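You operate a simulated robot arm through the tools that you are given. There is no shell and no other tool. Be economical: measure what you need, move in short steps, check, and stop when the job is done.

You run a simulated two-armed robot. Do the job below in one go: nothing can be reset, and whatever is moved stays where it is left.

Task
Pick up the spool from the front table end with one hand, pass it to the other hand and put it on the shelf of the shelf table. Set down upright: spool.

It is judged by the outcome, as a careful person would: the job done as asked, and still so three seconds after it is handed in. It fails if anything else is knocked over, pushed out of place, dropped, spilled or broken.

Robot
Two 7-joint arms with two-finger parallel grippers on one trunk, on a base that drives. Base frame: it is fixed to the floor where the robot stands at the start and does not move with it; the origin is under the middle of the robot, x ahead of it, y to its left, z up; the surface under the hand at the start is at about z = 780. Units: mm, degrees, N and s.
The left shoulder is at the start at [62, 197, 1054], the right one opposite. With the tool pointing down near the work surface each hand reaches from about 300 to 720 mm from the robot's upright axis, wherever it stands, measured 20 degrees to its own side. Places, roughly: shelf of the shelf table [1800, -700, 300]. Payload 1.57 kg a hand.
The tool frame of a hand sits at the grasp point between the pads (the TCP): z along the fingers, y along the line on which they close. The tips reach 30 mm beyond it. Largest opening 110 mm; finger width 24, thickness 12; the body of the gripper, 48 by 112 mm, starts 78 mm behind the TCP.
Orientation is that of the tool frame in the base frame, as a unit quaternion [w, x, y, z]. With the fingers straight down and closing along the base's y, the tool's x points along the base's -x, its y along +y and its z along -z.

Tools
- The arms move only by the tool jog_arm. It takes "left_rows", "right_rows" or both (then of equal length, played together; a hand with none holds still); each is a list of rows, each a list of 7 numbers: the shift along the tool's x, y, z in units of 40 mm (1.0 is 40 mm), then the turn, a rotation vector about the tool's x, y, z in units of 8 degrees (1.0 is 8 degrees), then the opening, from 0 (shut) to 1 (fully open). In form: [[tx, ty, tz, rx, ry, rz, claw], ...]. A call has 1 to 8 rows; each row shifts and turns the commanded pose from where the row before left it, along the tool's axes as they then stand. A call with a number of a shift or a turn outside -1 to 1 is refused whole. A row lasts 0.2 s, in which the tool goes at most 50 mm and 8.6 degrees; a call with a longer step from one row to the next is refused whole, and so is a gripper value outside its range. A pose out of reach is approached as far as the arm can. The call stops where the force on the tool passes 40 N (or 10 N more than at its start, if that is more) or the arm is blocked; 0.2 s more then pass. The fingers move at their own pace (about 72 mm/s each) and stop on an object; they squeeze with about 28 N. The grip force told is the motor's: it shows also when the fingers shut on nothing. Time passes only in rows, and 0.2 s behind the last, so rows that do not move let the fingers close. The reply holds the time, the measured pose of the TCP, the force on the tool along the base axes, the opening and the grip force, in the units named above and with some noise, with the torque about the TCP (base axes, N m) and any sound that the robot's microphone picked up.
- Cameras (640 x 400 px; columns grow to the right, rows downward): "scene" is now at [94, -15.5, 1640.6]; the picture's right is [-0.38, -0.93, 0.00], its down [-0.82, 0.34, -0.46] and it looks along [0.42, -0.17, -0.89] (base axes); focal length 269 px, centre (320, 200). "left" rides on the left gripper at [70, -16, -141] in its tool frame; the picture's right is [0.23, 0.97, 0.00], its down [-0.85, 0.20, -0.48] and it looks along [-0.47, 0.11, 0.88] (tool axes); focal length 222 px, centre (320, 200). "right" rides on the right gripper at [70, 16, -141] in its tool frame; the picture's right is [-0.23, 0.97, 0.00], its down [-0.85, -0.20, -0.48] and it looks along [-0.47, -0.11, 0.88] (tool axes); focal length 222 px, centre (320, 200). There is no depth. A picture from a camera that has moved, and an enlarged one, comes with that camera's place and axes in the base frame and with its lens. The place of the scene camera against the robot may be out by one fixed shift of up to 25 mm in any direction.
- capture(camera): a new picture of that camera. The clock stands still meanwhile.
- slide_trunk(by): slides the trunk up (or, below 0, down) by that many mm; the arms and the scene camera ride with it, the base frame stays. It gives what a move gives, with no picture.
- drive_base(legs): drives the robot by 1 to 6 legs, each [ahead, left, turn to the left] in mm, mm and degrees, along the robot's own axes; the way and the turn of a leg run together, so that a leg with both is an arc; at most 1500 mm and 180 degrees a leg. The arms and the cameras ride along, it lands a little off, and it stops where it bumps. It gives what a move gives.
- head_to(pan, tilt): turns the head with the scene camera to pan (to the left, within 86 degrees either way) and tilt (down, from -29 to 69), counted from straight ahead of the robot. It gives what a move gives.
- enlarge(camera, box): a new picture of the part [left, top, right, bottom] of that camera's present view, enlarged. The clock stands still meanwhile.
- close_job(): hands the job in; it is judged then, once.

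Work in short steps. Places have to be worked out from the pictures, the camera data and where the tool is seen: move nearer, look again, correct. Check each grasp and each placing, and mend what went wrong. You have 120 turns and 92 pictures in all, those below and enlarged ones among them. Open the grippers and draw the arms clear of the work before you hand the job in, unless the task says otherwise; then end with one line.

The tools are called after ">>>" as name(argument=value, ...) on one line, values as JSON. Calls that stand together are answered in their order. jog_arm: Moves the arms, as the interface text tells. Its arguments: {"type":"object","properties":{"left_rows":{"type":"array"},"right_rows":{"type":"array"}},"required":[]} The other tools are called the same way: slide_trunk (by) slides the trunk up or down; drive_base (legs) drives the base; head_to (pan, tilt) turns the head that bears the scene camera; capture (camera) takes a picture; enlarge (camera, box) takes an enlarged picture of a part of a camera's view; close_job () hands the job in.

At the start:

```text
time: 0.0
left_eef_pos: [547.4, 71.7, 1056.6]
left_tool_rot: [-0.001, -0.001, 1.0, 0.0]
left_contact_force: [0.1, 1.4, 0.7]
left_ft_torque: [-0.03, 0.02, 0.01]
left_gripper_width: 110.0
left_grip_force: 0.1
right_eef_pos: [390.3, -223.0, 1031.8]
right_tool_rot: [-0.001, -0.001, 1.0, 0.001]
right_contact_force: [0.0, 0.1, 0.9]
right_ft_torque: [0.0, 0.01, 0.01]
right_gripper_width: 110.0
right_grip_force: 0.1
trunk travel left (down, up): [-650.0, 340.0]
robot x, y, heading: [2.1, 2.0, 0.2]
head pan, tilt: [-22.2, 62.5]
```

scene: 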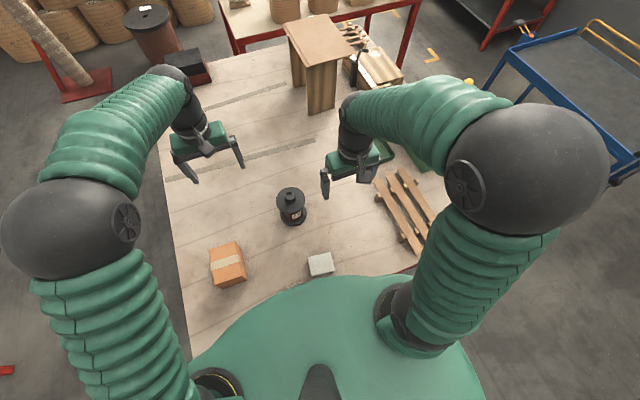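
right: 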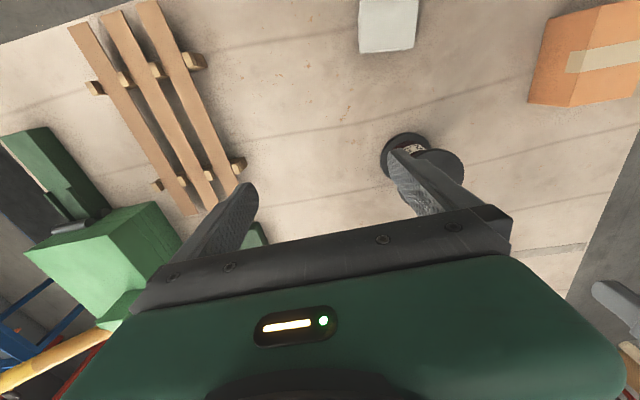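
left: 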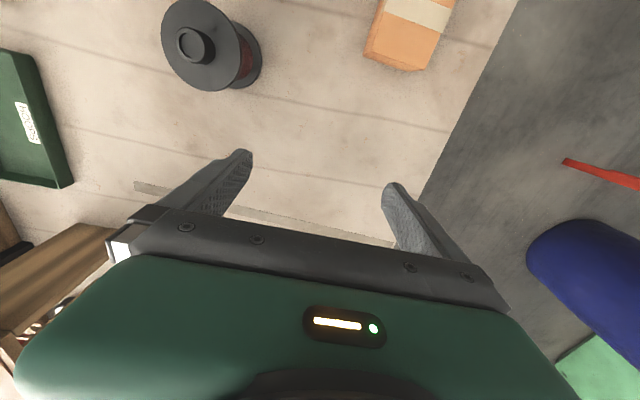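

The spool is on the table at about [500, -75]. I'll look closer at it, then find the shelf table.

>>> enlarge(camera="scene", box=[220, 150, 380, 250])

>>> head_to(pan=-25, tilt=30)

>>> capture(camera="scene")

```text
4.00 times, centred on (300, 200) of scene
camera zoom: at [94.0, -15.5, 1640.6], right [-0.38, -0.93, 0.0], down [-0.82, 0.34, -0.46], along [0.42, -0.17, -0.89], focal length 1075 px, centre (400, 200)
```

zoom: 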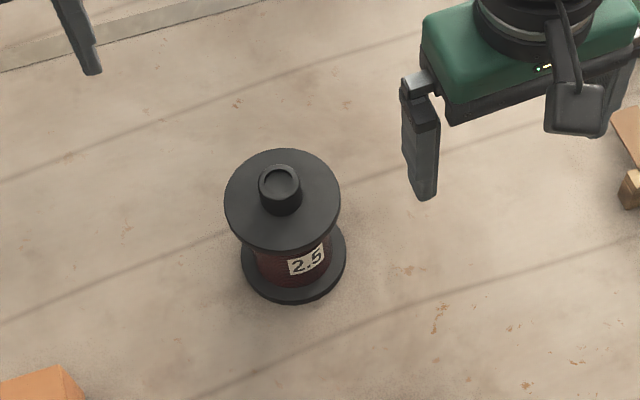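

```text
time: 1.0
left_eef_pos: [546.7, 71.7, 1058.0]
left_tool_rot: [0.0, 0.001, 1.0, 0.0]
left_contact_force: [0.3, 0.4, -0.3]
left_ft_torque: [0.02, 0.05, 0.01]
left_gripper_width: 109.9
left_grip_force: 0.0
right_eef_pos: [390.1, -224.1, 1031.3]
right_tool_rot: [0.001, 0.001, 1.0, 0.0]
right_contact_force: [0.8, 0.3, -0.4]
right_ft_torque: [-0.01, -0.02, -0.01]
right_gripper_width: 110.0
right_grip_force: 0.1
trunk travel left (down, up): [-650.0, 340.0]
robot x, y, heading: [0.3, -3.0, 0.4]
head pan, tilt: [-25.0, 30.0]
```

```text
87 pictures are left
camera scene: at [116.9, -29.7, 1685.4], right [-0.42, -0.91, 0.0], down [-0.46, 0.21, -0.86], along [0.78, -0.37, -0.5], focal length 269 px, centre (320, 200)
```

scene: 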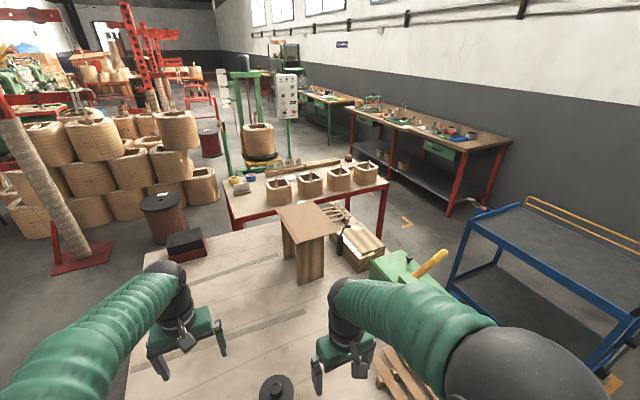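

The red table with the pots is the shelf table, with its shelf underneath. The spool has flanges of about 91 mm, a core about 85 mm tall and a 33 mm boss on top. The left hand will take the boss from above and the right hand will later take the core from the side. First I bring the left hand above the spool and clear the right hand away.

>>> jog_arm(left_rows=[[0.42, -0.97, 0.3, 0, 0, 0, 1], [0.42, -0.97, 0.3, 0, 0, 0, 1], [0.42, -0.97, 0.3, 0, 0, 0, 1], [0.42, -0.97, 0.3, 0, 0, 0, 1], [0, 0, 0, 0, 0, 0, 1]], right_rows=[[0, -0.8, 0, 0, 0, 0, 1], [0, -0.8, 0, 0, 0, 0, 1], [0, -0.8, 0, 0, 0, 0, 1], [0, -0.8, 0, 0, 0, 0, 1], [0, 0, 0, 0, 0, 0, 1]])

>>> capture(camera="left")

```text
time: 2.2
left_eef_pos: [485.2, -80.1, 1012.2]
left_tool_rot: [0.0, -0.006, 1.0, -0.001]
left_contact_force: [-0.7, 1.0, 0.2]
left_ft_torque: [0.0, -0.04, 0.04]
left_gripper_width: 110.0
left_grip_force: 0.1
right_eef_pos: [390.7, -350.7, 1031.9]
right_tool_rot: [0.0, 0.0, 1.0, 0.0]
right_contact_force: [-0.3, -0.2, 1.3]
right_ft_torque: [-0.02, 0.01, 0.0]
right_gripper_width: 110.0
right_grip_force: 0.1
trunk travel left (down, up): [-650.0, 340.0]
robot x, y, heading: [1.4, -0.3, 0.1]
head pan, tilt: [-25.0, 30.0]
```

```text
86 pictures are left
camera left: at [413.7, -97.5, 1153.5], right [-0.24, 0.97, 0.0], down [0.85, 0.21, 0.48], along [0.47, 0.11, -0.88], focal length 222 px, centre (320, 200)
```

left: 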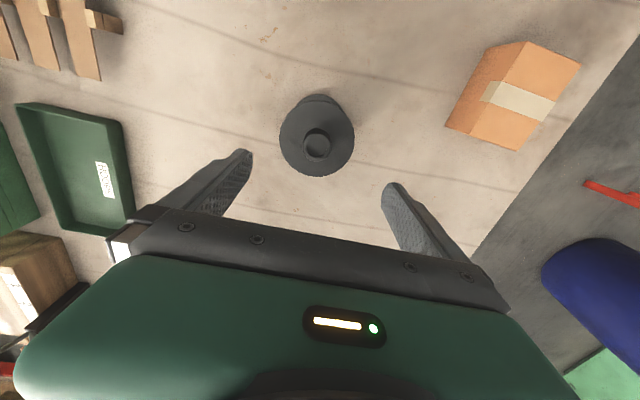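

The wrist camera puts the spool axis at about [476, -87], with the flange top near z 881 and the boss top near 912. I centre the left hand and go most of the way down.

>>> jog_arm(left_rows=[[0.23, -0.18, 0, 0, 0, 0, 0.7], [0, 0, 0.8, 0, 0, 0, 0.7], [0, 0, 0.6, 0, 0, 0, 0.7], [0, 0, 0, 0, 0, 0, 0.7]])

>>> capture(camera="left")

>>> head_to(pan=-10, tilt=58)

>>> capture(camera="scene")

```text
time: 3.2
left_eef_pos: [479.7, -81.4, 964.5]
left_tool_rot: [0.008, -0.013, 1.0, -0.004]
left_contact_force: [0.2, 0.1, 0.0]
left_ft_torque: [-0.01, -0.01, -0.01]
left_gripper_width: 77.2
left_grip_force: 0.1
right_eef_pos: [389.7, -350.0, 1032.7]
right_tool_rot: [0.0, -0.001, 1.0, 0.0]
right_contact_force: [-0.6, 1.2, 1.0]
right_ft_torque: [-0.05, 0.0, 0.0]
right_gripper_width: 110.0
right_grip_force: 0.0
trunk travel left (down, up): [-650.0, 340.0]
robot x, y, heading: [-4.1, 2.7, 0.1]
head pan, tilt: [-25.0, 30.0]
```

```text
85 pictures are left
camera left: at [408.3, -99.5, 1105.7], right [-0.25, 0.97, -0.01], down [0.84, 0.23, 0.49], along [0.48, 0.11, -0.87], focal length 222 px, centre (320, 200)
```

left: 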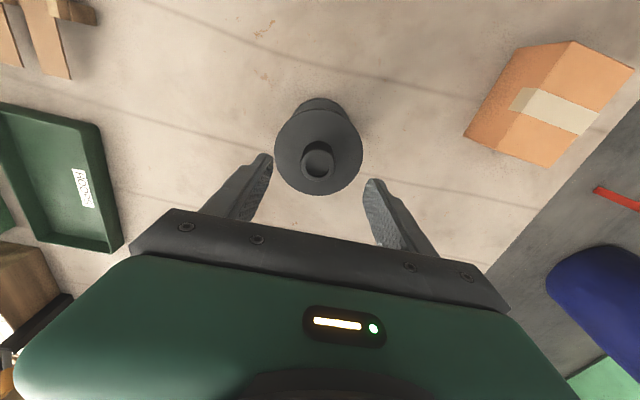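

```text
time: 4.1
left_eef_pos: [477.5, -80.3, 958.5]
left_tool_rot: [0.005, -0.013, 1.0, -0.001]
left_contact_force: [0.4, -0.6, 0.0]
left_ft_torque: [0.03, 0.02, -0.02]
left_gripper_width: 77.0
left_grip_force: 0.0
right_eef_pos: [391.3, -351.7, 1031.9]
right_tool_rot: [0.0, 0.001, 1.0, 0.001]
right_contact_force: [-0.1, -0.1, -1.4]
right_ft_torque: [0.0, 0.02, -0.02]
right_gripper_width: 110.2
right_grip_force: 0.1
trunk travel left (down, up): [-650.0, 340.0]
robot x, y, heading: [2.1, -1.2, 0.0]
head pan, tilt: [-10.0, 58.0]
```

```text
84 pictures are left
camera scene: at [102.9, -5.0, 1645.1], right [-0.17, -0.98, 0.0], down [-0.84, 0.15, -0.53], along [0.52, -0.09, -0.85], focal length 269 px, centre (320, 200)
```

scene: 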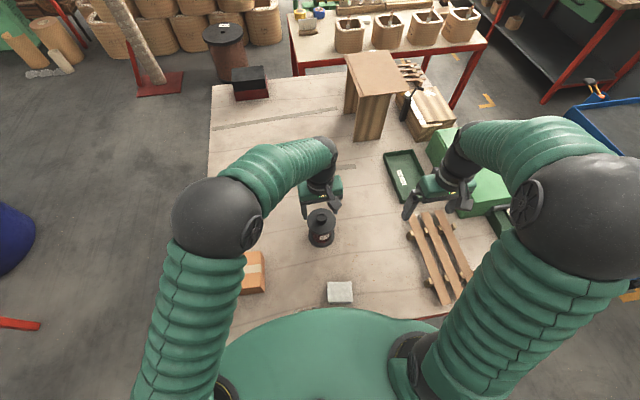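

The left hand is almost over the boss, about 7 mm short in y. I correct that, go down so the tips stop just above the flange, and close on the boss.

>>> jog_arm(left_rows=[[0.04, -0.18, 0, 0, 0, 0, 0.7], [0, 0, 0.55, 0, 0, 0, 0.7], [0, 0, 0.5, 0, 0, 0, 0.7], [0, 0, 0, 0, 0, 0, 0.7]])

>>> capture(camera="left")

```text
time: 5.1
left_eef_pos: [485.7, -83.4, 921.0]
left_tool_rot: [0.007, -0.023, 1.0, -0.004]
left_contact_force: [0.6, 0.1, 0.4]
left_ft_torque: [0.0, -0.03, -0.01]
left_gripper_width: 77.0
left_grip_force: 0.1
right_eef_pos: [390.3, -350.6, 1033.6]
right_tool_rot: [0.0, 0.0, 1.0, 0.001]
right_contact_force: [-0.5, 0.4, -0.3]
right_ft_torque: [0.0, -0.03, 0.01]
right_gripper_width: 110.0
right_grip_force: 0.0
trunk travel left (down, up): [-650.0, 340.0]
robot x, y, heading: [0.3, -1.8, -0.1]
head pan, tilt: [-10.0, 58.0]
```

```text
83 pictures are left
camera left: at [414.1, -102.2, 1062.1], right [-0.27, 0.96, -0.01], down [0.84, 0.24, 0.49], along [0.47, 0.12, -0.87], focal length 222 px, centre (320, 200)
```

left: 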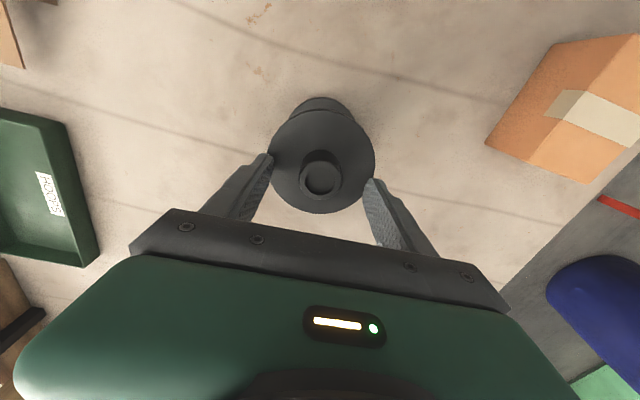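

The spool is still at [477, -87], so the hand is about 8 mm too far in x. I nudge it back and settle before closing.

>>> jog_arm(left_rows=[[0.2, -0.1, 0.1, 0, 0, -0.2, 0.7], [0, 0, 0, 0, 0, 0, 0.7], [0, 0, 0, 0, 0, 0, 0.7]])

>>> capture(camera="left")

```text
time: 5.5
left_eef_pos: [491.9, -77.8, 920.3]
left_tool_rot: [0.014, -0.049, 0.999, -0.009]
left_contact_force: [-8.9, -1.2, 25.5]
left_ft_torque: [-1.07, 0.49, -0.36]
left_gripper_width: 76.9
left_grip_force: 0.1
right_eef_pos: [390.5, -349.7, 1029.0]
right_tool_rot: [0.0, 0.0, 1.0, 0.0]
right_contact_force: [0.4, 0.2, -0.2]
right_ft_torque: [-0.01, 0.07, 0.02]
right_gripper_width: 110.0
right_grip_force: 0.1
trunk travel left (down, up): [-650.0, 340.0]
robot x, y, heading: [-1.8, 4.5, 0.0]
head pan, tilt: [-10.0, 58.0]
stopped in row 2 (left hand): the force on the tool passed its limit at 43 N (the readings are from after the stop); the commanded pose is now the measured one
```

```text
82 pictures are left
camera left: at [419.0, -98.0, 1059.8], right [-0.32, 0.95, -0.02], down [0.82, 0.29, 0.5], along [0.48, 0.14, -0.87], focal length 222 px, centre (320, 200)
```

left: 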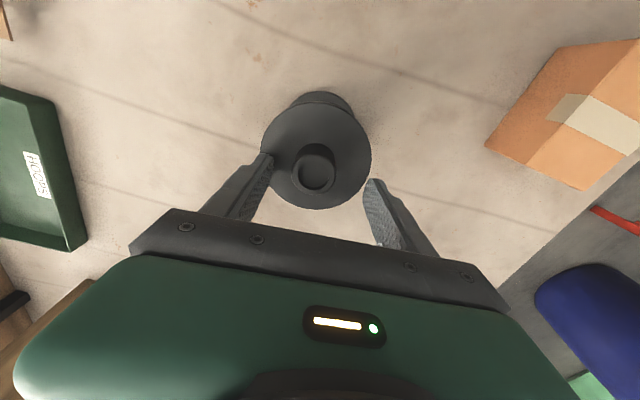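

The left arm is near its limit here: it drifts in yaw and pressed on something. The right arm suits this spot better, so I back the left hand straight up and clear, and will take the boss with the right.

>>> jog_arm(left_rows=[[0, 0, -0.5, 0, 0, 0, 0.7], [0, 0, -1, 0, 0, 0, 0.7], [0, 0, -1, 0, 0, 0, 1], [0, 1, -0.3, 0, 0, 0, 1], [0, 1, 0, 0, 0, 0, 1], [0, 1, 0, 0, 0, 0, 1], [0, 1, 0, 0, 0, 0, 1], [0, 1, 0, 0, 0, 0, 1]])

>>> jog_arm(right_rows=[[-0.4, 0.95, 0, 0, 0, 0, 1], [-0.4, 0.95, 0, 0, 0, 0, 1], [-0.4, 0.95, 0, 0, 0, 0, 1], [-0.4, 0.95, 0, 0, 0, 0, 1], [-0.4, 0.95, 0, 0, 0, 0, 1], [-0.1, 0.95, 0, 0, 0, 0, 1], [0, 0.85, 0.3, 0, 0, 0, 1], [0, 0, 0, 0, 0, 0, 1]])

>>> capture(camera="right")

>>> capture(camera="scene")

```text
time: 7.3
left_eef_pos: [467.3, 121.8, 1027.8]
left_tool_rot: [0.012, -0.042, 0.999, -0.008]
left_contact_force: [0.6, -0.2, -0.3]
left_ft_torque: [-0.01, -0.03, -0.01]
left_gripper_width: 109.8
left_grip_force: 0.0
right_eef_pos: [390.9, -347.6, 1032.1]
right_tool_rot: [0.001, 0.0, 1.0, -0.001]
right_contact_force: [0.0, 0.6, 0.3]
right_ft_torque: [-0.02, 0.0, 0.02]
right_gripper_width: 110.3
right_grip_force: 0.0
trunk travel left (down, up): [-650.0, 340.0]
robot x, y, heading: [3.7, -0.9, -0.3]
head pan, tilt: [-10.0, 58.0]
```

```text
time: 9.1
left_eef_pos: [468.2, 121.7, 1027.2]
left_tool_rot: [0.011, -0.042, 0.999, -0.007]
left_contact_force: [0.3, 0.3, 0.8]
left_ft_torque: [-0.02, 0.0, -0.03]
left_gripper_width: 109.8
left_grip_force: 0.0
right_eef_pos: [475.4, -83.2, 1020.8]
right_tool_rot: [0.0, -0.001, 1.0, 0.0]
right_contact_force: [-0.5, -0.2, -0.6]
right_ft_torque: [0.0, -0.01, 0.0]
right_gripper_width: 109.7
right_grip_force: 0.0
trunk travel left (down, up): [-650.0, 340.0]
robot x, y, heading: [0.4, -3.2, 0.1]
head pan, tilt: [-10.0, 58.0]
```

```text
81 pictures are left
camera right: at [405.4, -66.7, 1162.8], right [0.23, 0.97, 0.0], down [0.85, -0.2, 0.48], along [0.47, -0.11, -0.88], focal length 222 px, centre (320, 200)
```

right: 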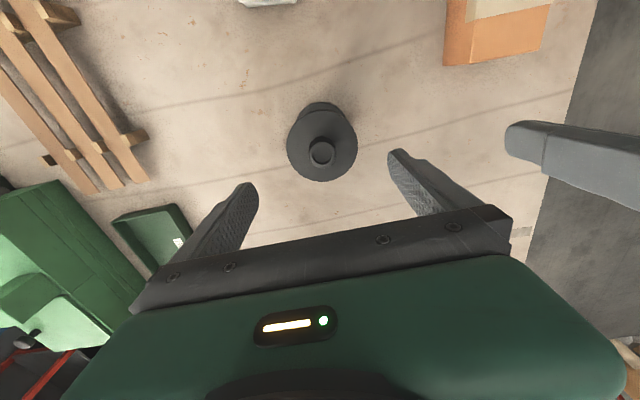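

```text
80 pictures are left
camera scene: at [103.5, -2.2, 1645.8], right [-0.17, -0.98, 0.0], down [-0.84, 0.15, -0.53], along [0.52, -0.09, -0.85], focal length 269 px, centre (320, 200)
```

scene: 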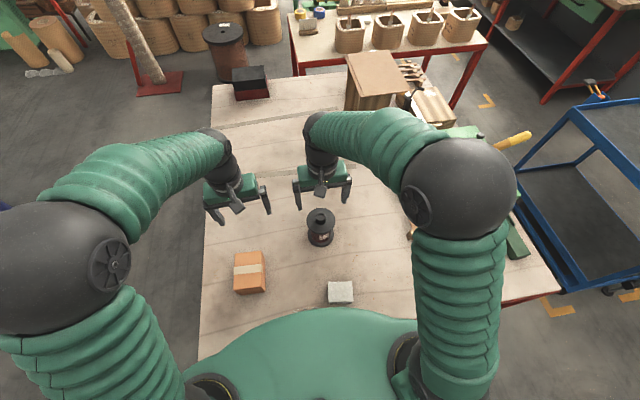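

The right arm holds its pose well here. The spool axis is at about [479, -82], so I descend to just above grasp height and look again.

>>> jog_arm(right_rows=[[-0.08, 0.02, 0.5, 0, 0, 0, 0.7], [0, 0, 0.9, 0, 0, 0, 0.7], [0, 0, 0.9, 0, 0, 0, 0.7], [0, 0, 0, 0, 0, 0, 0.7]])

>>> capture(camera="right")

>>> enlarge(camera="scene", box=[240, 150, 400, 250])

```text
time: 10.1
left_eef_pos: [466.7, 121.8, 1028.0]
left_tool_rot: [0.013, -0.043, 0.999, -0.008]
left_contact_force: [-0.1, 0.0, -0.9]
left_ft_torque: [0.01, -0.01, 0.0]
left_gripper_width: 109.8
left_grip_force: 0.1
right_eef_pos: [478.7, -83.7, 928.7]
right_tool_rot: [0.001, 0.0, 1.0, 0.001]
right_contact_force: [0.2, -0.7, 0.1]
right_ft_torque: [0.03, 0.03, 0.02]
right_gripper_width: 77.0
right_grip_force: 0.0
trunk travel left (down, up): [-650.0, 340.0]
robot x, y, heading: [0.3, -0.5, 0.1]
head pan, tilt: [-10.0, 58.0]
```

```text
79 pictures are left
camera right: at [408.2, -67.1, 1069.9], right [0.23, 0.97, 0.0], down [0.85, -0.2, 0.48], along [0.47, -0.11, -0.88], focal length 222 px, centre (320, 200)
```

right: 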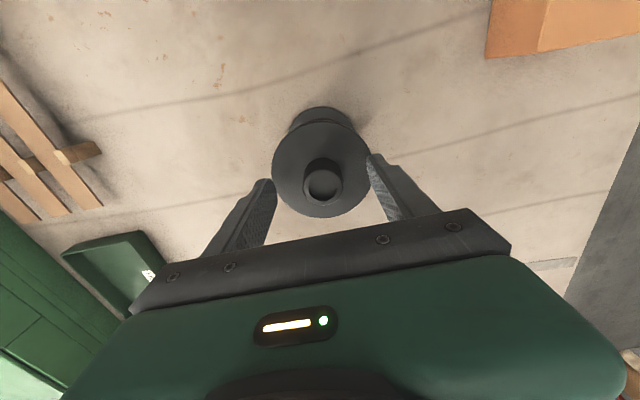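

```text
4.00 times, centred on (320, 200) of scene
camera zoom: at [103.1, -2.4, 1645.9], right [-0.17, -0.98, 0.0], down [-0.84, 0.15, -0.53], along [0.52, -0.09, -0.85], focal length 1075 px, centre (320, 200)
```

zoom: 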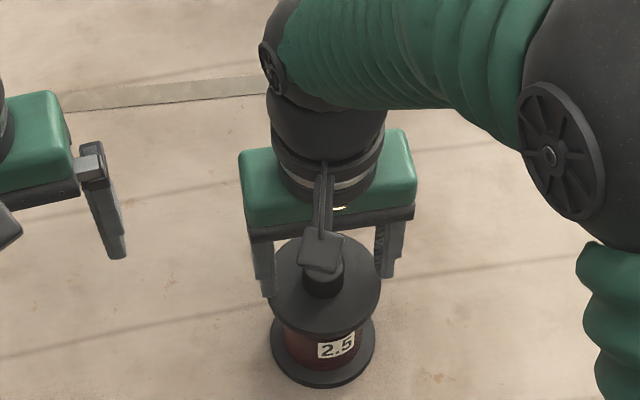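

The boss is centred within 2 mm. I go down in small steps, letting the force limit guard the flange.

>>> jog_arm(right_rows=[[0, 0.05, 0.2, 0, 0, 0, 0.7], [0, 0, 0.2, 0, 0, 0, 0.7], [0, 0, 0, 0, 0, 0, 0.7]])

>>> enlarge(camera="right", box=[200, 80, 440, 230])

```text
time: 10.9
left_eef_pos: [461.7, 122.0, 1029.6]
left_tool_rot: [0.014, -0.043, 0.999, -0.007]
left_contact_force: [0.3, -0.2, -0.5]
left_ft_torque: [0.0, 0.03, -0.01]
left_gripper_width: 110.0
left_grip_force: 0.1
right_eef_pos: [480.4, -81.8, 921.0]
right_tool_rot: [0.009, 0.001, 1.0, 0.001]
right_contact_force: [-8.8, -0.8, 33.5]
right_ft_torque: [-0.51, 0.61, -0.07]
right_gripper_width: 77.3
right_grip_force: 0.0
trunk travel left (down, up): [-650.0, 340.0]
robot x, y, heading: [-2.8, -0.2, -0.1]
head pan, tilt: [-10.0, 58.0]
stopped in row 3 (right hand): the force on the tool passed its limit at 47 N (the readings are from after the stop); the commanded pose is now the measured one
```

```text
2.67 times, centred on (320, 155) of right
camera zoom: at [407.8, -66.2, 1060.2], right [0.23, 0.97, 0.01], down [0.85, -0.2, 0.49], along [0.48, -0.11, -0.87], focal length 592 px, centre (320, 320)
```

zoom: 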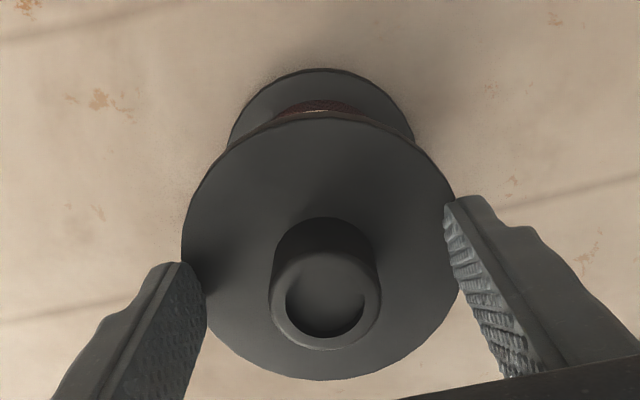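

The tips touched the flange with the TCP at 921, so the flange top is near 891. I raise 4 mm and close on the boss.

>>> jog_arm(right_rows=[[0, 0, -0.1, 0, 0, 0, 0.7], [0, 0, 0, 0, 0, 0, 0.5], [0, 0, 0, 0, 0, 0, 0.2], [0, 0, 0, 0, 0, 0, 0.2], [0, 0, 0, 0, 0, 0, 0.15], [0, 0, 0, 0, 0, 0, 0.15]])

>>> enlarge(camera="right", box=[200, 80, 440, 230])

```text
time: 12.3
left_eef_pos: [466.2, 122.3, 1028.2]
left_tool_rot: [0.011, -0.042, 0.999, -0.007]
left_contact_force: [-0.3, -0.7, -0.2]
left_ft_torque: [-0.01, 0.01, 0.01]
left_gripper_width: 110.2
left_grip_force: 0.1
right_eef_pos: [482.4, -80.4, 919.8]
right_tool_rot: [0.007, 0.0, 1.0, 0.001]
right_contact_force: [2.1, 3.8, 6.8]
right_ft_torque: [0.19, -0.06, 0.01]
right_gripper_width: 31.2
right_grip_force: 27.8
trunk travel left (down, up): [-650.0, 340.0]
robot x, y, heading: [1.8, -0.7, -0.1]
head pan, tilt: [-10.0, 58.0]
```

```text
2.67 times, centred on (320, 155) of right
camera zoom: at [410.7, -65.3, 1060.6], right [0.23, 0.97, 0.0], down [0.85, -0.2, 0.49], along [0.48, -0.11, -0.87], focal length 592 px, centre (320, 320)
```

zoom: 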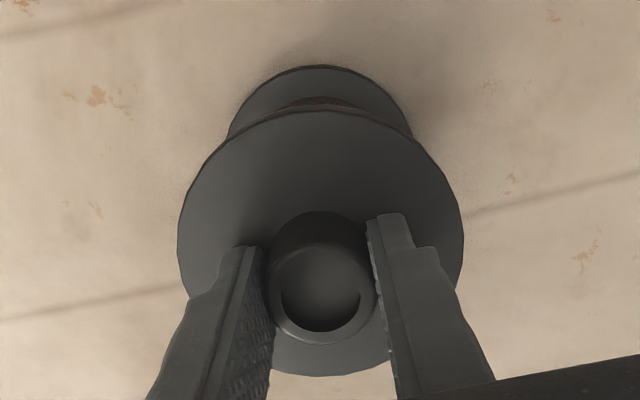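

The grip on the boss is firm at 31 mm. I lift about 130 mm and check.

>>> jog_arm(right_rows=[[0, 0, -0.2, 0, 0, 0, 0], [0, 0, -0.5, 0, 0, 0, 0], [0, 0, -0.7, 0, 0, 0, 0], [0, 0, -0.8, 0, 0, 0, 0], [0, 0, -0.8, 0, 0, 0, 0], [0, 0, -0.2, 0, 0, 0, 0]])

>>> capture(camera="scene")

>>> capture(camera="left")

```text
time: 13.7
left_eef_pos: [466.8, 120.8, 1027.0]
left_tool_rot: [0.012, -0.043, 0.999, -0.006]
left_contact_force: [-0.1, -0.7, 0.0]
left_ft_torque: [0.01, 0.01, -0.02]
left_gripper_width: 110.0
left_grip_force: 0.1
right_eef_pos: [479.6, -84.6, 1049.0]
right_tool_rot: [0.005, 0.0, 1.0, 0.001]
right_contact_force: [-0.5, 0.2, -3.9]
right_ft_torque: [0.0, 0.0, 0.01]
right_gripper_width: 30.8
right_grip_force: 28.1
trunk travel left (down, up): [-650.0, 340.0]
robot x, y, heading: [3.9, -1.9, -0.1]
head pan, tilt: [-10.0, 58.0]
```

```text
75 pictures are left
camera scene: at [104.2, -2.6, 1645.7], right [-0.17, -0.98, 0.0], down [-0.84, 0.15, -0.53], along [0.52, -0.09, -0.85], focal length 269 px, centre (320, 200)
```

scene: 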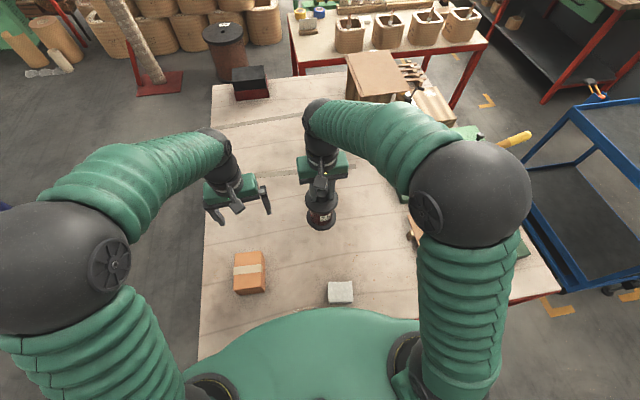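

```text
74 pictures are left
camera left: at [395.7, 100.5, 1167.9], right [-0.31, 0.95, -0.02], down [0.82, 0.28, 0.49], along [0.48, 0.14, -0.87], focal length 222 px, centre (320, 200)
```

left: 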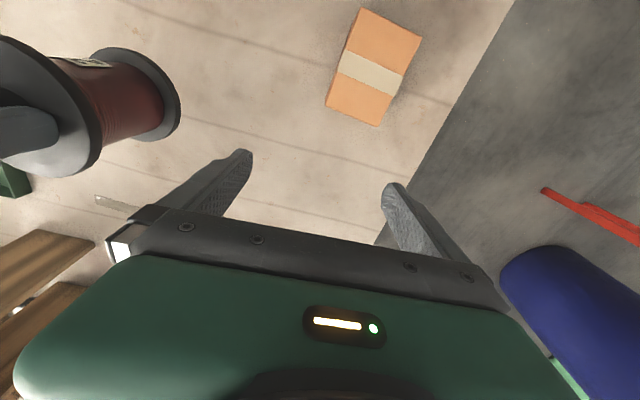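

The spool is held at about 0.4 kg. Before choosing the passing grip I want to see the shelf. The left end of the shelf table (around [1800, -115]) looks approachable round the left of the front table, so I back out and look left.

>>> drive_base(legs=[[-450, 0, 0]])

>>> head_to(pan=45, tilt=25)

>>> capture(camera="scene")

>>> head_to(pan=0, tilt=25)

>>> capture(camera="scene")

```text
time: 16.4
left_eef_pos: [18.2, 121.1, 1027.6]
left_tool_rot: [0.011, -0.042, 0.999, -0.007]
left_contact_force: [0.0, 0.0, 0.3]
left_ft_torque: [0.0, -0.01, 0.0]
left_gripper_width: 110.0
left_grip_force: 0.0
right_eef_pos: [30.6, -83.9, 1048.0]
right_tool_rot: [0.005, 0.002, 1.0, 0.0]
right_contact_force: [-0.4, 0.2, -3.9]
right_ft_torque: [-0.03, -0.02, -0.02]
right_gripper_width: 30.8
right_grip_force: 27.8
trunk travel left (down, up): [-650.0, 340.0]
robot x, y, heading: [-450.2, -2.3, -0.2]
head pan, tilt: [-10.0, 58.0]
```

```text
time: 17.6
left_eef_pos: [17.5, 121.4, 1029.0]
left_tool_rot: [0.012, -0.042, 0.999, -0.007]
left_contact_force: [0.3, 0.0, -0.2]
left_ft_torque: [0.0, -0.01, 0.01]
left_gripper_width: 109.9
left_grip_force: 0.0
right_eef_pos: [29.6, -83.6, 1049.8]
right_tool_rot: [0.007, 0.002, 1.0, 0.0]
right_contact_force: [0.2, -0.5, -4.1]
right_ft_torque: [0.02, 0.01, 0.0]
right_gripper_width: 30.7
right_grip_force: 28.2
trunk travel left (down, up): [-650.0, 340.0]
robot x, y, heading: [-449.0, 0.6, -0.2]
head pan, tilt: [45.0, 25.0]
```

```text
73 pictures are left
camera scene: at [-347.0, 74.9, 1693.4], right [0.7, -0.71, 0.0], down [-0.3, -0.3, -0.91], along [0.64, 0.64, -0.42], focal length 269 px, centre (320, 200)
```

scene: 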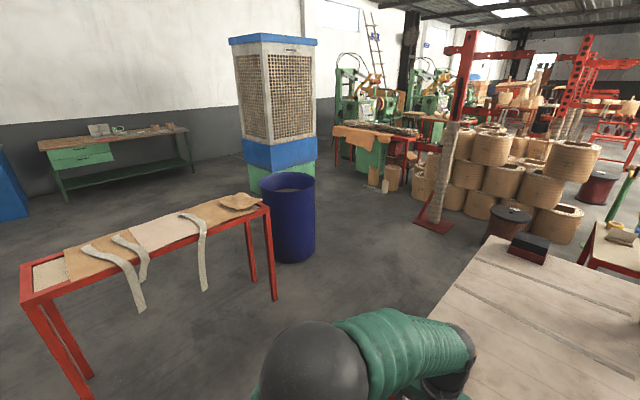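

```text
time: 18.8
left_eef_pos: [17.5, 120.9, 1028.6]
left_tool_rot: [0.013, -0.042, 0.999, -0.008]
left_contact_force: [0.4, 0.6, 0.2]
left_ft_torque: [0.02, 0.01, 0.0]
left_gripper_width: 109.8
left_grip_force: 0.1
right_eef_pos: [29.9, -83.6, 1049.4]
right_tool_rot: [0.006, 0.001, 1.0, 0.001]
right_contact_force: [-0.8, 0.0, -3.7]
right_ft_torque: [0.03, -0.02, 0.0]
right_gripper_width: 30.6
right_grip_force: 27.7
trunk travel left (down, up): [-650.0, 340.0]
robot x, y, heading: [-445.5, -3.9, -0.0]
head pan, tilt: [0.0, 25.0]
```

```text
72 pictures are left
camera scene: at [-320.3, 9.8, 1693.4], right [0.0, -1.0, 0.0], down [-0.42, 0.0, -0.91], along [0.91, 0.0, -0.42], focal length 269 px, centre (320, 200)
```

scene: 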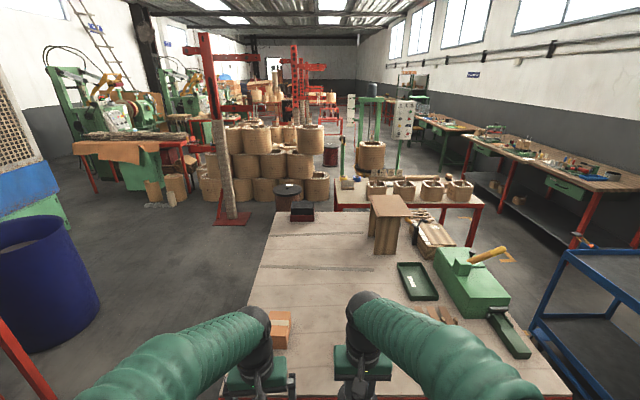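

The lane at y ≈ 900 is free. I drive left, ahead past the front table, then turn right to face the left end of the shelf table.

>>> drive_base(legs=[[0, 920, 0], [1500, 0, 0], [750, 0, 0], [0, 0, -90]])

>>> head_to(pan=0, tilt=40)

>>> capture(camera="scene")

```text
time: 38.1
left_eef_pos: [1945.1, 456.8, 1029.9]
left_tool_rot: [0.004, 0.675, 0.738, -0.014]
left_contact_force: [-0.4, 0.0, 0.5]
left_ft_torque: [0.0, -0.01, -0.01]
left_gripper_width: 110.0
left_grip_force: 0.0
right_eef_pos: [1740.3, 444.4, 1050.6]
right_tool_rot: [0.006, 0.706, 0.708, -0.004]
right_contact_force: [0.2, 0.1, -3.6]
right_ft_torque: [0.03, -0.03, 0.0]
right_gripper_width: 30.7
right_grip_force: 28.2
trunk travel left (down, up): [-650.0, 340.0]
robot x, y, heading: [1823.7, 921.0, -89.7]
head pan, tilt: [0.0, 25.0]
```

```text
time: 38.9
left_eef_pos: [1944.9, 459.1, 1029.9]
left_tool_rot: [0.004, 0.675, 0.738, -0.015]
left_contact_force: [0.4, 0.2, -0.7]
left_ft_torque: [-0.03, 0.02, 0.02]
left_gripper_width: 109.9
left_grip_force: 0.0
right_eef_pos: [1740.2, 445.9, 1049.5]
right_tool_rot: [0.006, 0.706, 0.708, -0.004]
right_contact_force: [0.0, 0.5, -3.3]
right_ft_torque: [-0.01, 0.02, 0.0]
right_gripper_width: 30.9
right_grip_force: 28.3
trunk travel left (down, up): [-650.0, 340.0]
robot x, y, heading: [1821.6, 921.1, -89.6]
head pan, tilt: [0.0, 40.0]
```

```text
71 pictures are left
camera scene: at [1824.4, 812.5, 1670.2], right [-1.0, 0.0, 0.0], down [0.0, 0.64, -0.76], along [0.0, -0.76, -0.64], focal length 269 px, centre (320, 200)
```

scene: 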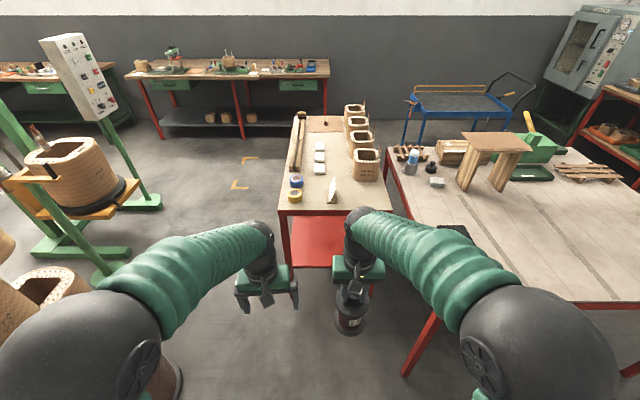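

The red shelf is visible under the table's left end, its edge near y ≈ -170. A grip on the core tilted 25° down will suit it. I move the right hand with the spool further out and pitch the left hand forward beside it.

>>> jog_arm(left_rows=[[0, 0.4, 0, 0, -1, 0, 1], [0, 0.4, 0, 0, -1, 0, 1], [0, 0.4, 0, 0, -1, 0, 1], [0, 0.4, 0, 0, -1, 0, 1], [0, 0.4, 0, 0, -1, 0, 1], [0, 0.4, 0, 0, -1, 0, 1], [0, 0.4, 0, 0, -1, 0, 1], [0, 0.4, 0, 0, -1, 0, 1]], right_rows=[[-0.39, 0.16, 0, 0, 0, 0, 0], [-0.39, 0.16, 0, 0, 0, 0, 0], [-0.39, 0.16, 0, 0, 0, 0, 0], [-0.39, 0.16, 0, 0, 0, 0, 0], [-0.39, 0.16, 0, 0, 0, 0, 0], [-0.39, 0.16, 0, 0, 0, 0, 0], [-0.39, 0.16, 0, 0, 0, 0, 0], [-0.39, 0.16, 0, 0, 0, 0, 0]])

>>> capture(camera="left")

>>> capture(camera="scene")

```text
time: 40.6
left_eef_pos: [2036.8, 413.1, 1059.4]
left_tool_rot: [0.296, 0.549, 0.679, -0.388]
left_contact_force: [0.1, -0.4, -0.1]
left_ft_torque: [0.02, 0.01, -0.05]
left_gripper_width: 109.8
left_grip_force: 0.0
left hand out of reach, approached as far as the arm can: row 5, 6, 7, 8
right_eef_pos: [1788.8, 334.2, 1050.8]
right_tool_rot: [0.005, 0.707, 0.708, -0.006]
right_contact_force: [-0.4, 0.0, -4.0]
right_ft_torque: [0.0, 0.0, -0.01]
right_gripper_width: 30.5
right_grip_force: 27.9
trunk travel left (down, up): [-650.0, 340.0]
robot x, y, heading: [1821.3, 921.7, -89.5]
head pan, tilt: [0.0, 40.0]
stopped in row 8 (left hand): the arm was blocked; the commanded pose is now the measured one
```

```text
70 pictures are left
camera left: at [2009.2, 567.2, 1080.1], right [0.9, 0.21, -0.38], down [0.4, -0.02, 0.92], along [0.19, -0.98, -0.1], focal length 222 px, centre (320, 200)
```

left: 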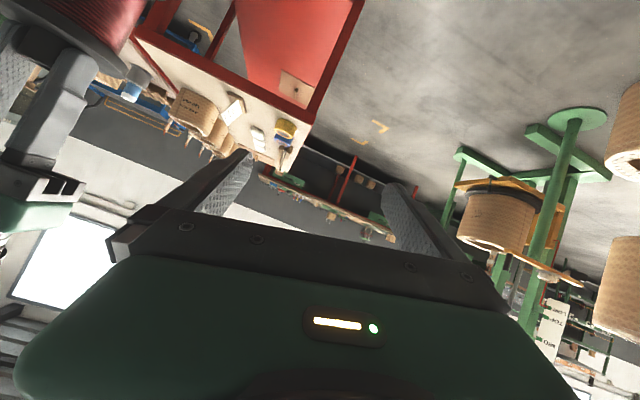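

```text
69 pictures are left
camera scene: at [1827.3, 810.3, 1668.9], right [-1.0, 0.0, 0.0], down [0.0, 0.65, -0.76], along [0.0, -0.76, -0.65], focal length 269 px, centre (320, 200)
```

scene: 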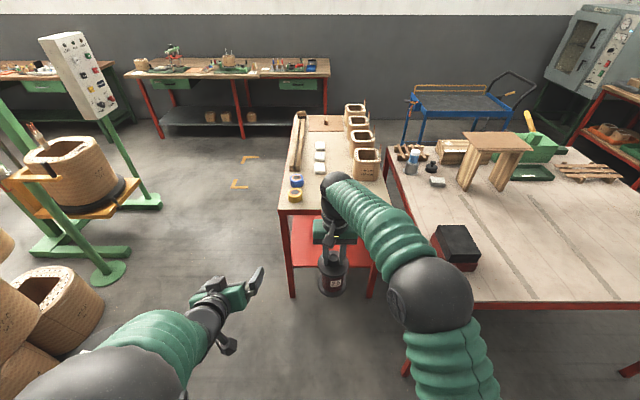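

The left hand points forward and 32° down but is rolled 12° and limited there. I turn it about 30° inward (easier for the arm), level the closing axis, and bring it towards a pre-grasp point 150 mm short of the core.

>>> jog_arm(left_rows=[[0.22, -0.48, 0.03, 0.64, -0.09, 0.67, 1], [0.22, -0.48, 0.03, 0.64, -0.09, 0.67, 1], [0.22, -0.48, 0.03, 0.64, -0.09, 0.67, 1], [0.22, -0.48, 0.03, 0.64, -0.09, 0.67, 1], [0.22, -0.48, 0.03, 0.64, -0.09, 0.67, 1], [0, 0, 0, 0, 0, 0, 1]])

>>> capture(camera="left")

>>> capture(camera="scene")

```text
time: 41.6
left_eef_pos: [1960.7, 406.1, 1099.4]
left_tool_rot: [0.29, 0.641, 0.494, -0.511]
left_contact_force: [1.1, -0.4, -0.7]
left_ft_torque: [0.03, -0.01, 0.01]
left_gripper_width: 109.8
left_grip_force: 0.0
left hand out of reach, approached as far as the arm can: row 1, 2, 4
right_eef_pos: [1787.0, 336.7, 1051.3]
right_tool_rot: [0.006, 0.706, 0.708, -0.006]
right_contact_force: [-0.4, -1.0, -4.1]
right_ft_torque: [0.03, 0.01, -0.02]
right_gripper_width: 30.5
right_grip_force: 28.0
trunk travel left (down, up): [-650.0, 340.0]
robot x, y, heading: [1822.6, 919.6, -90.0]
head pan, tilt: [0.0, 40.0]
stopped in row 4 (left hand): the arm was blocked; the commanded pose is now the measured one
```

```text
68 pictures are left
camera left: at [1996.5, 559.5, 1079.6], right [0.9, -0.26, -0.34], down [0.37, 0.06, 0.93], along [-0.22, -0.96, 0.15], focal length 222 px, centre (320, 200)
```

left: 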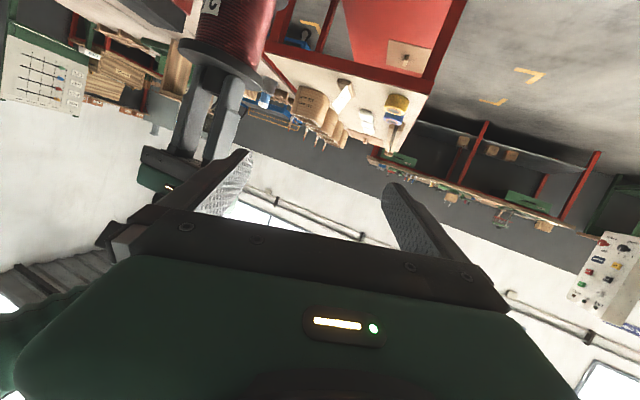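

```text
67 pictures are left
camera scene: at [1825.2, 812.0, 1668.2], right [-1.0, 0.0, 0.0], down [0.0, 0.64, -0.76], along [0.0, -0.76, -0.64], focal length 269 px, centre (320, 200)
```

scene: 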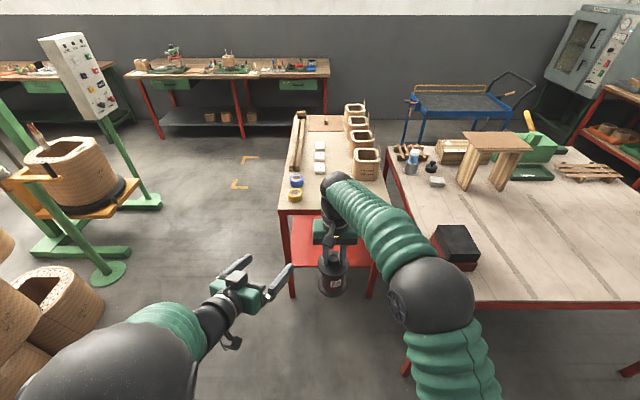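

The left arm is too folded at this height and distance. I lower both hands and take the spool further out, to about 640 mm ahead at z 800, so the left wrist has room.

>>> jog_arm(left_rows=[[0.94, 0.22, 0.2, 0, 0, 0, 1], [0.94, 0.22, 0.2, 0, 0, 0, 1], [0.94, 0.22, 0.2, 0, 0, 0, 1], [0.94, 0.22, 0.2, 0, 0, 0, 1], [0.94, 0.22, 0.2, 0, 0, 0, 1], [0.94, 0.22, 0.2, 0, 0, 0, 1], [0.94, 0.22, 0.2, 0, 0, 0, 1], [0.94, 0.22, 0.2, 0, 0, 0, 1]], right_rows=[[-0.17, 0.17, 0.78, 0, 0, 0, 0], [-0.17, 0.17, 0.78, 0, 0, 0, 0], [-0.17, 0.17, 0.78, 0, 0, 0, 0], [-0.17, 0.17, 0.78, 0, 0, 0, 0], [-0.17, 0.17, 0.78, 0, 0, 0, 0], [-0.17, 0.17, 0.78, 0, 0, 0, 0], [-0.17, 0.17, 0.78, 0, 0, 0, 0], [-0.17, 0.17, 0.78, 0, 0, 0, 0]])

>>> capture(camera="left")

>>> capture(camera="scene")

```text
time: 43.4
left_eef_pos: [1999.9, 421.3, 786.3]
left_tool_rot: [0.289, 0.642, 0.493, -0.511]
left_contact_force: [0.5, 0.2, 0.0]
left_ft_torque: [0.0, 0.01, -0.01]
left_gripper_width: 110.0
left_grip_force: 0.0
left hand out of reach, approached as far as the arm can: row 1
right_eef_pos: [1842.3, 277.3, 804.4]
right_tool_rot: [0.005, 0.706, 0.708, -0.007]
right_contact_force: [0.1, -0.3, -3.6]
right_ft_torque: [0.01, 0.01, 0.03]
right_gripper_width: 30.4
right_grip_force: 28.2
trunk travel left (down, up): [-650.0, 340.0]
robot x, y, heading: [1822.1, 921.6, -89.7]
head pan, tilt: [0.0, 40.0]
```

```text
66 pictures are left
camera left: at [2036.0, 574.6, 767.0], right [0.9, -0.26, -0.34], down [0.37, 0.06, 0.93], along [-0.22, -0.96, 0.15], focal length 222 px, centre (320, 200)
```

left: 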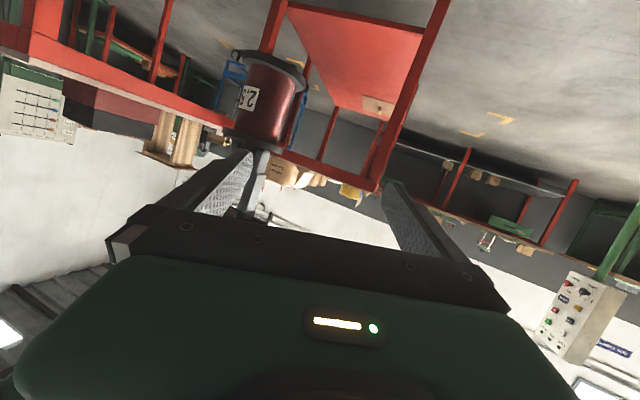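

```text
65 pictures are left
camera scene: at [1827.6, 808.2, 1669.9], right [-1.0, 0.0, 0.0], down [0.0, 0.65, -0.76], along [0.0, -0.76, -0.65], focal length 269 px, centre (320, 200)
```

scene: 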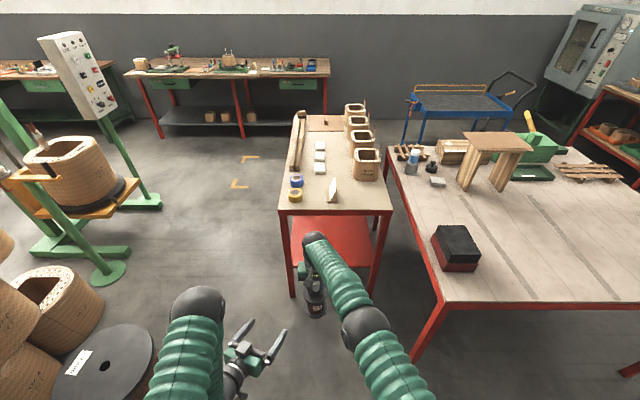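

Both arms now have room. I level the left hand (20° inward, 25° down) and move it to 150 mm short of the core.

>>> jog_arm(left_rows=[[0, 0, 0, -0.2, 0.43, 0.44, 1], [0, 0, 0, -0.2, 0.43, 0.44, 1], [-0.08, -0.83, 0.45, 0, 0, 0, 1], [-0.08, -0.83, 0.45, 0, 0, 0, 1], [-0.08, -0.83, 0.45, 0, 0, 0, 1], [0, 0, 0, 0, 0, 0, 1]])

>>> capture(camera="left")

>>> enlarge(camera="scene", box=[200, 220, 400, 345])

```text
time: 44.8
left_eef_pos: [1888.1, 408.4, 773.6]
left_tool_rot: [0.309, 0.691, 0.485, -0.438]
left_contact_force: [0.1, 1.6, 0.8]
left_ft_torque: [-0.02, 0.0, -0.02]
left_gripper_width: 109.9
left_grip_force: 0.0
right_eef_pos: [1840.8, 278.6, 804.1]
right_tool_rot: [0.006, 0.707, 0.707, -0.006]
right_contact_force: [-0.1, 0.4, -3.5]
right_ft_torque: [0.0, 0.04, -0.01]
right_gripper_width: 30.5
right_grip_force: 28.5
trunk travel left (down, up): [-650.0, 340.0]
robot x, y, heading: [1823.3, 924.2, -89.5]
head pan, tilt: [0.0, 40.0]
```

```text
64 pictures are left
camera left: at [1926.4, 561.2, 770.7], right [0.95, -0.24, -0.2], down [0.21, 0.0, 0.98], along [-0.24, -0.97, 0.05], focal length 222 px, centre (320, 200)
```

left: 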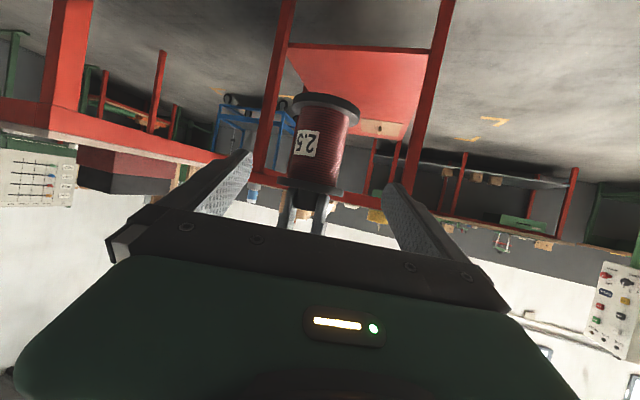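

```text
3.20 times, centred on (300, 282) of scene
camera zoom: at [1825.1, 810.7, 1670.0], right [-1.0, 0.0, 0.0], down [0.0, 0.65, -0.76], along [0.0, -0.76, -0.65], focal length 860 px, centre (384, -64)
```

zoom: 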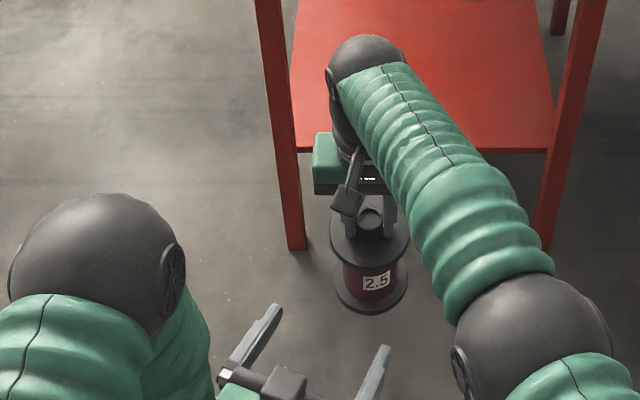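

The left camera confirms the core at about [1843, 279, 715], in line with the tool. I advance 150 mm along the tool axis with the hand open.

>>> jog_arm(left_rows=[[0, 0, 0.8, 0, 0, 0, 1], [0, 0, 0.8, 0, 0, 0, 1], [0, 0, 0.8, 0, 0, 0, 1], [0, 0, 0.8, 0, 0, 0, 1], [0, 0, 0.6, 0, 0, 0, 1], [0, 0, 0, 0, 0, 0, 1]])

>>> capture(camera="left")

>>> enlarge(camera="scene", box=[240, 240, 400, 340])

```text
time: 46.2
left_eef_pos: [1840.4, 277.5, 708.3]
left_tool_rot: [0.309, 0.691, 0.484, -0.439]
left_contact_force: [-0.1, 0.8, -0.2]
left_ft_torque: [-0.03, 0.0, 0.01]
left_gripper_width: 110.1
left_grip_force: 0.1
right_eef_pos: [1839.6, 277.9, 804.9]
right_tool_rot: [0.007, 0.707, 0.707, -0.006]
right_contact_force: [0.4, 0.0, -3.4]
right_ft_torque: [0.02, -0.02, -0.02]
right_gripper_width: 30.4
right_grip_force: 27.5
trunk travel left (down, up): [-650.0, 340.0]
robot x, y, heading: [1822.5, 917.9, -89.8]
head pan, tilt: [0.0, 40.0]
```

```text
62 pictures are left
camera left: at [1878.7, 430.5, 706.3], right [0.95, -0.24, -0.2], down [0.21, 0.0, 0.98], along [-0.24, -0.97, 0.05], focal length 222 px, centre (320, 200)
```

left: 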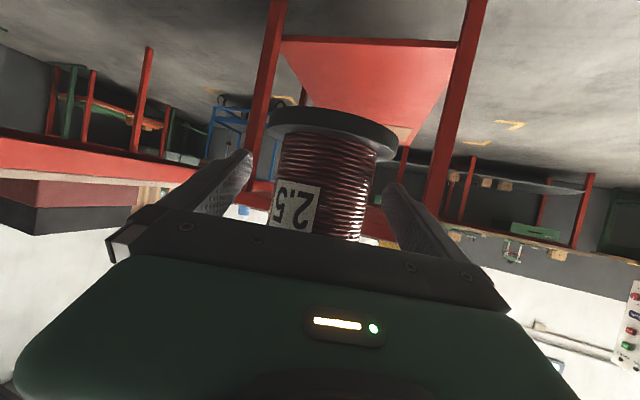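

```text
4.00 times, centred on (320, 290) of scene
camera zoom: at [1824.8, 810.6, 1670.0], right [-1.0, 0.0, 0.0], down [0.0, 0.65, -0.76], along [0.0, -0.76, -0.65], focal length 1075 px, centre (320, -160)
```

zoom: 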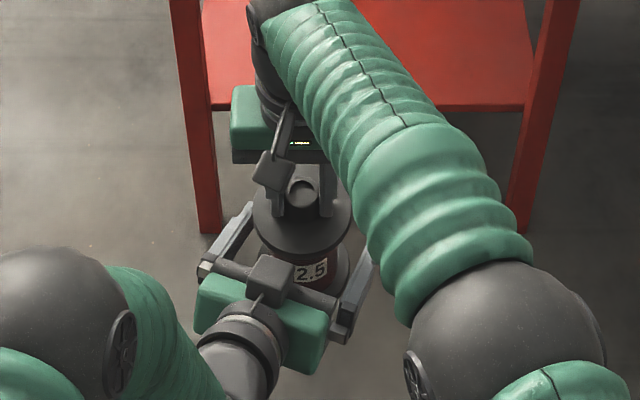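

The left fingers straddle the core between the flanges, centred. I close the left hand on the core.

>>> jog_arm(left_rows=[[0, 0, 0, 0, 0, 0, 0.7], [0, 0, 0, 0, 0, 0, 0.5], [0, 0, 0, 0, 0, 0, 0.3], [0, 0, 0, 0, 0, 0, 0.3], [0, 0, 0, 0, 0, 0, 0.3]])

>>> capture(camera="left")

```text
time: 47.4
left_eef_pos: [1840.5, 277.5, 709.7]
left_tool_rot: [0.309, 0.691, 0.485, -0.438]
left_contact_force: [2.8, -4.2, 0.4]
left_ft_torque: [0.2, 0.14, 0.1]
left_gripper_width: 65.5
left_grip_force: 28.1
right_eef_pos: [1840.5, 277.6, 805.8]
right_tool_rot: [0.006, 0.706, 0.708, -0.006]
right_contact_force: [-2.1, 2.5, 0.2]
right_ft_torque: [0.15, 0.07, -0.12]
right_gripper_width: 30.5
right_grip_force: 28.0
trunk travel left (down, up): [-650.0, 340.0]
robot x, y, heading: [1821.3, 923.8, -89.6]
head pan, tilt: [0.0, 40.0]
```

```text
60 pictures are left
camera left: at [1879.1, 430.6, 706.2], right [0.95, -0.24, -0.2], down [0.21, 0.0, 0.98], along [-0.24, -0.97, 0.05], focal length 222 px, centre (320, 200)
```

left: 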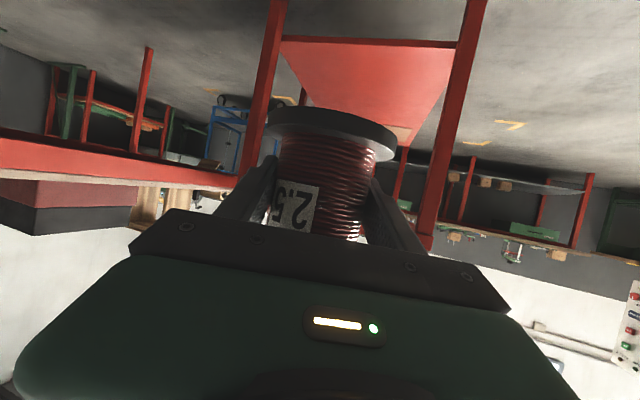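

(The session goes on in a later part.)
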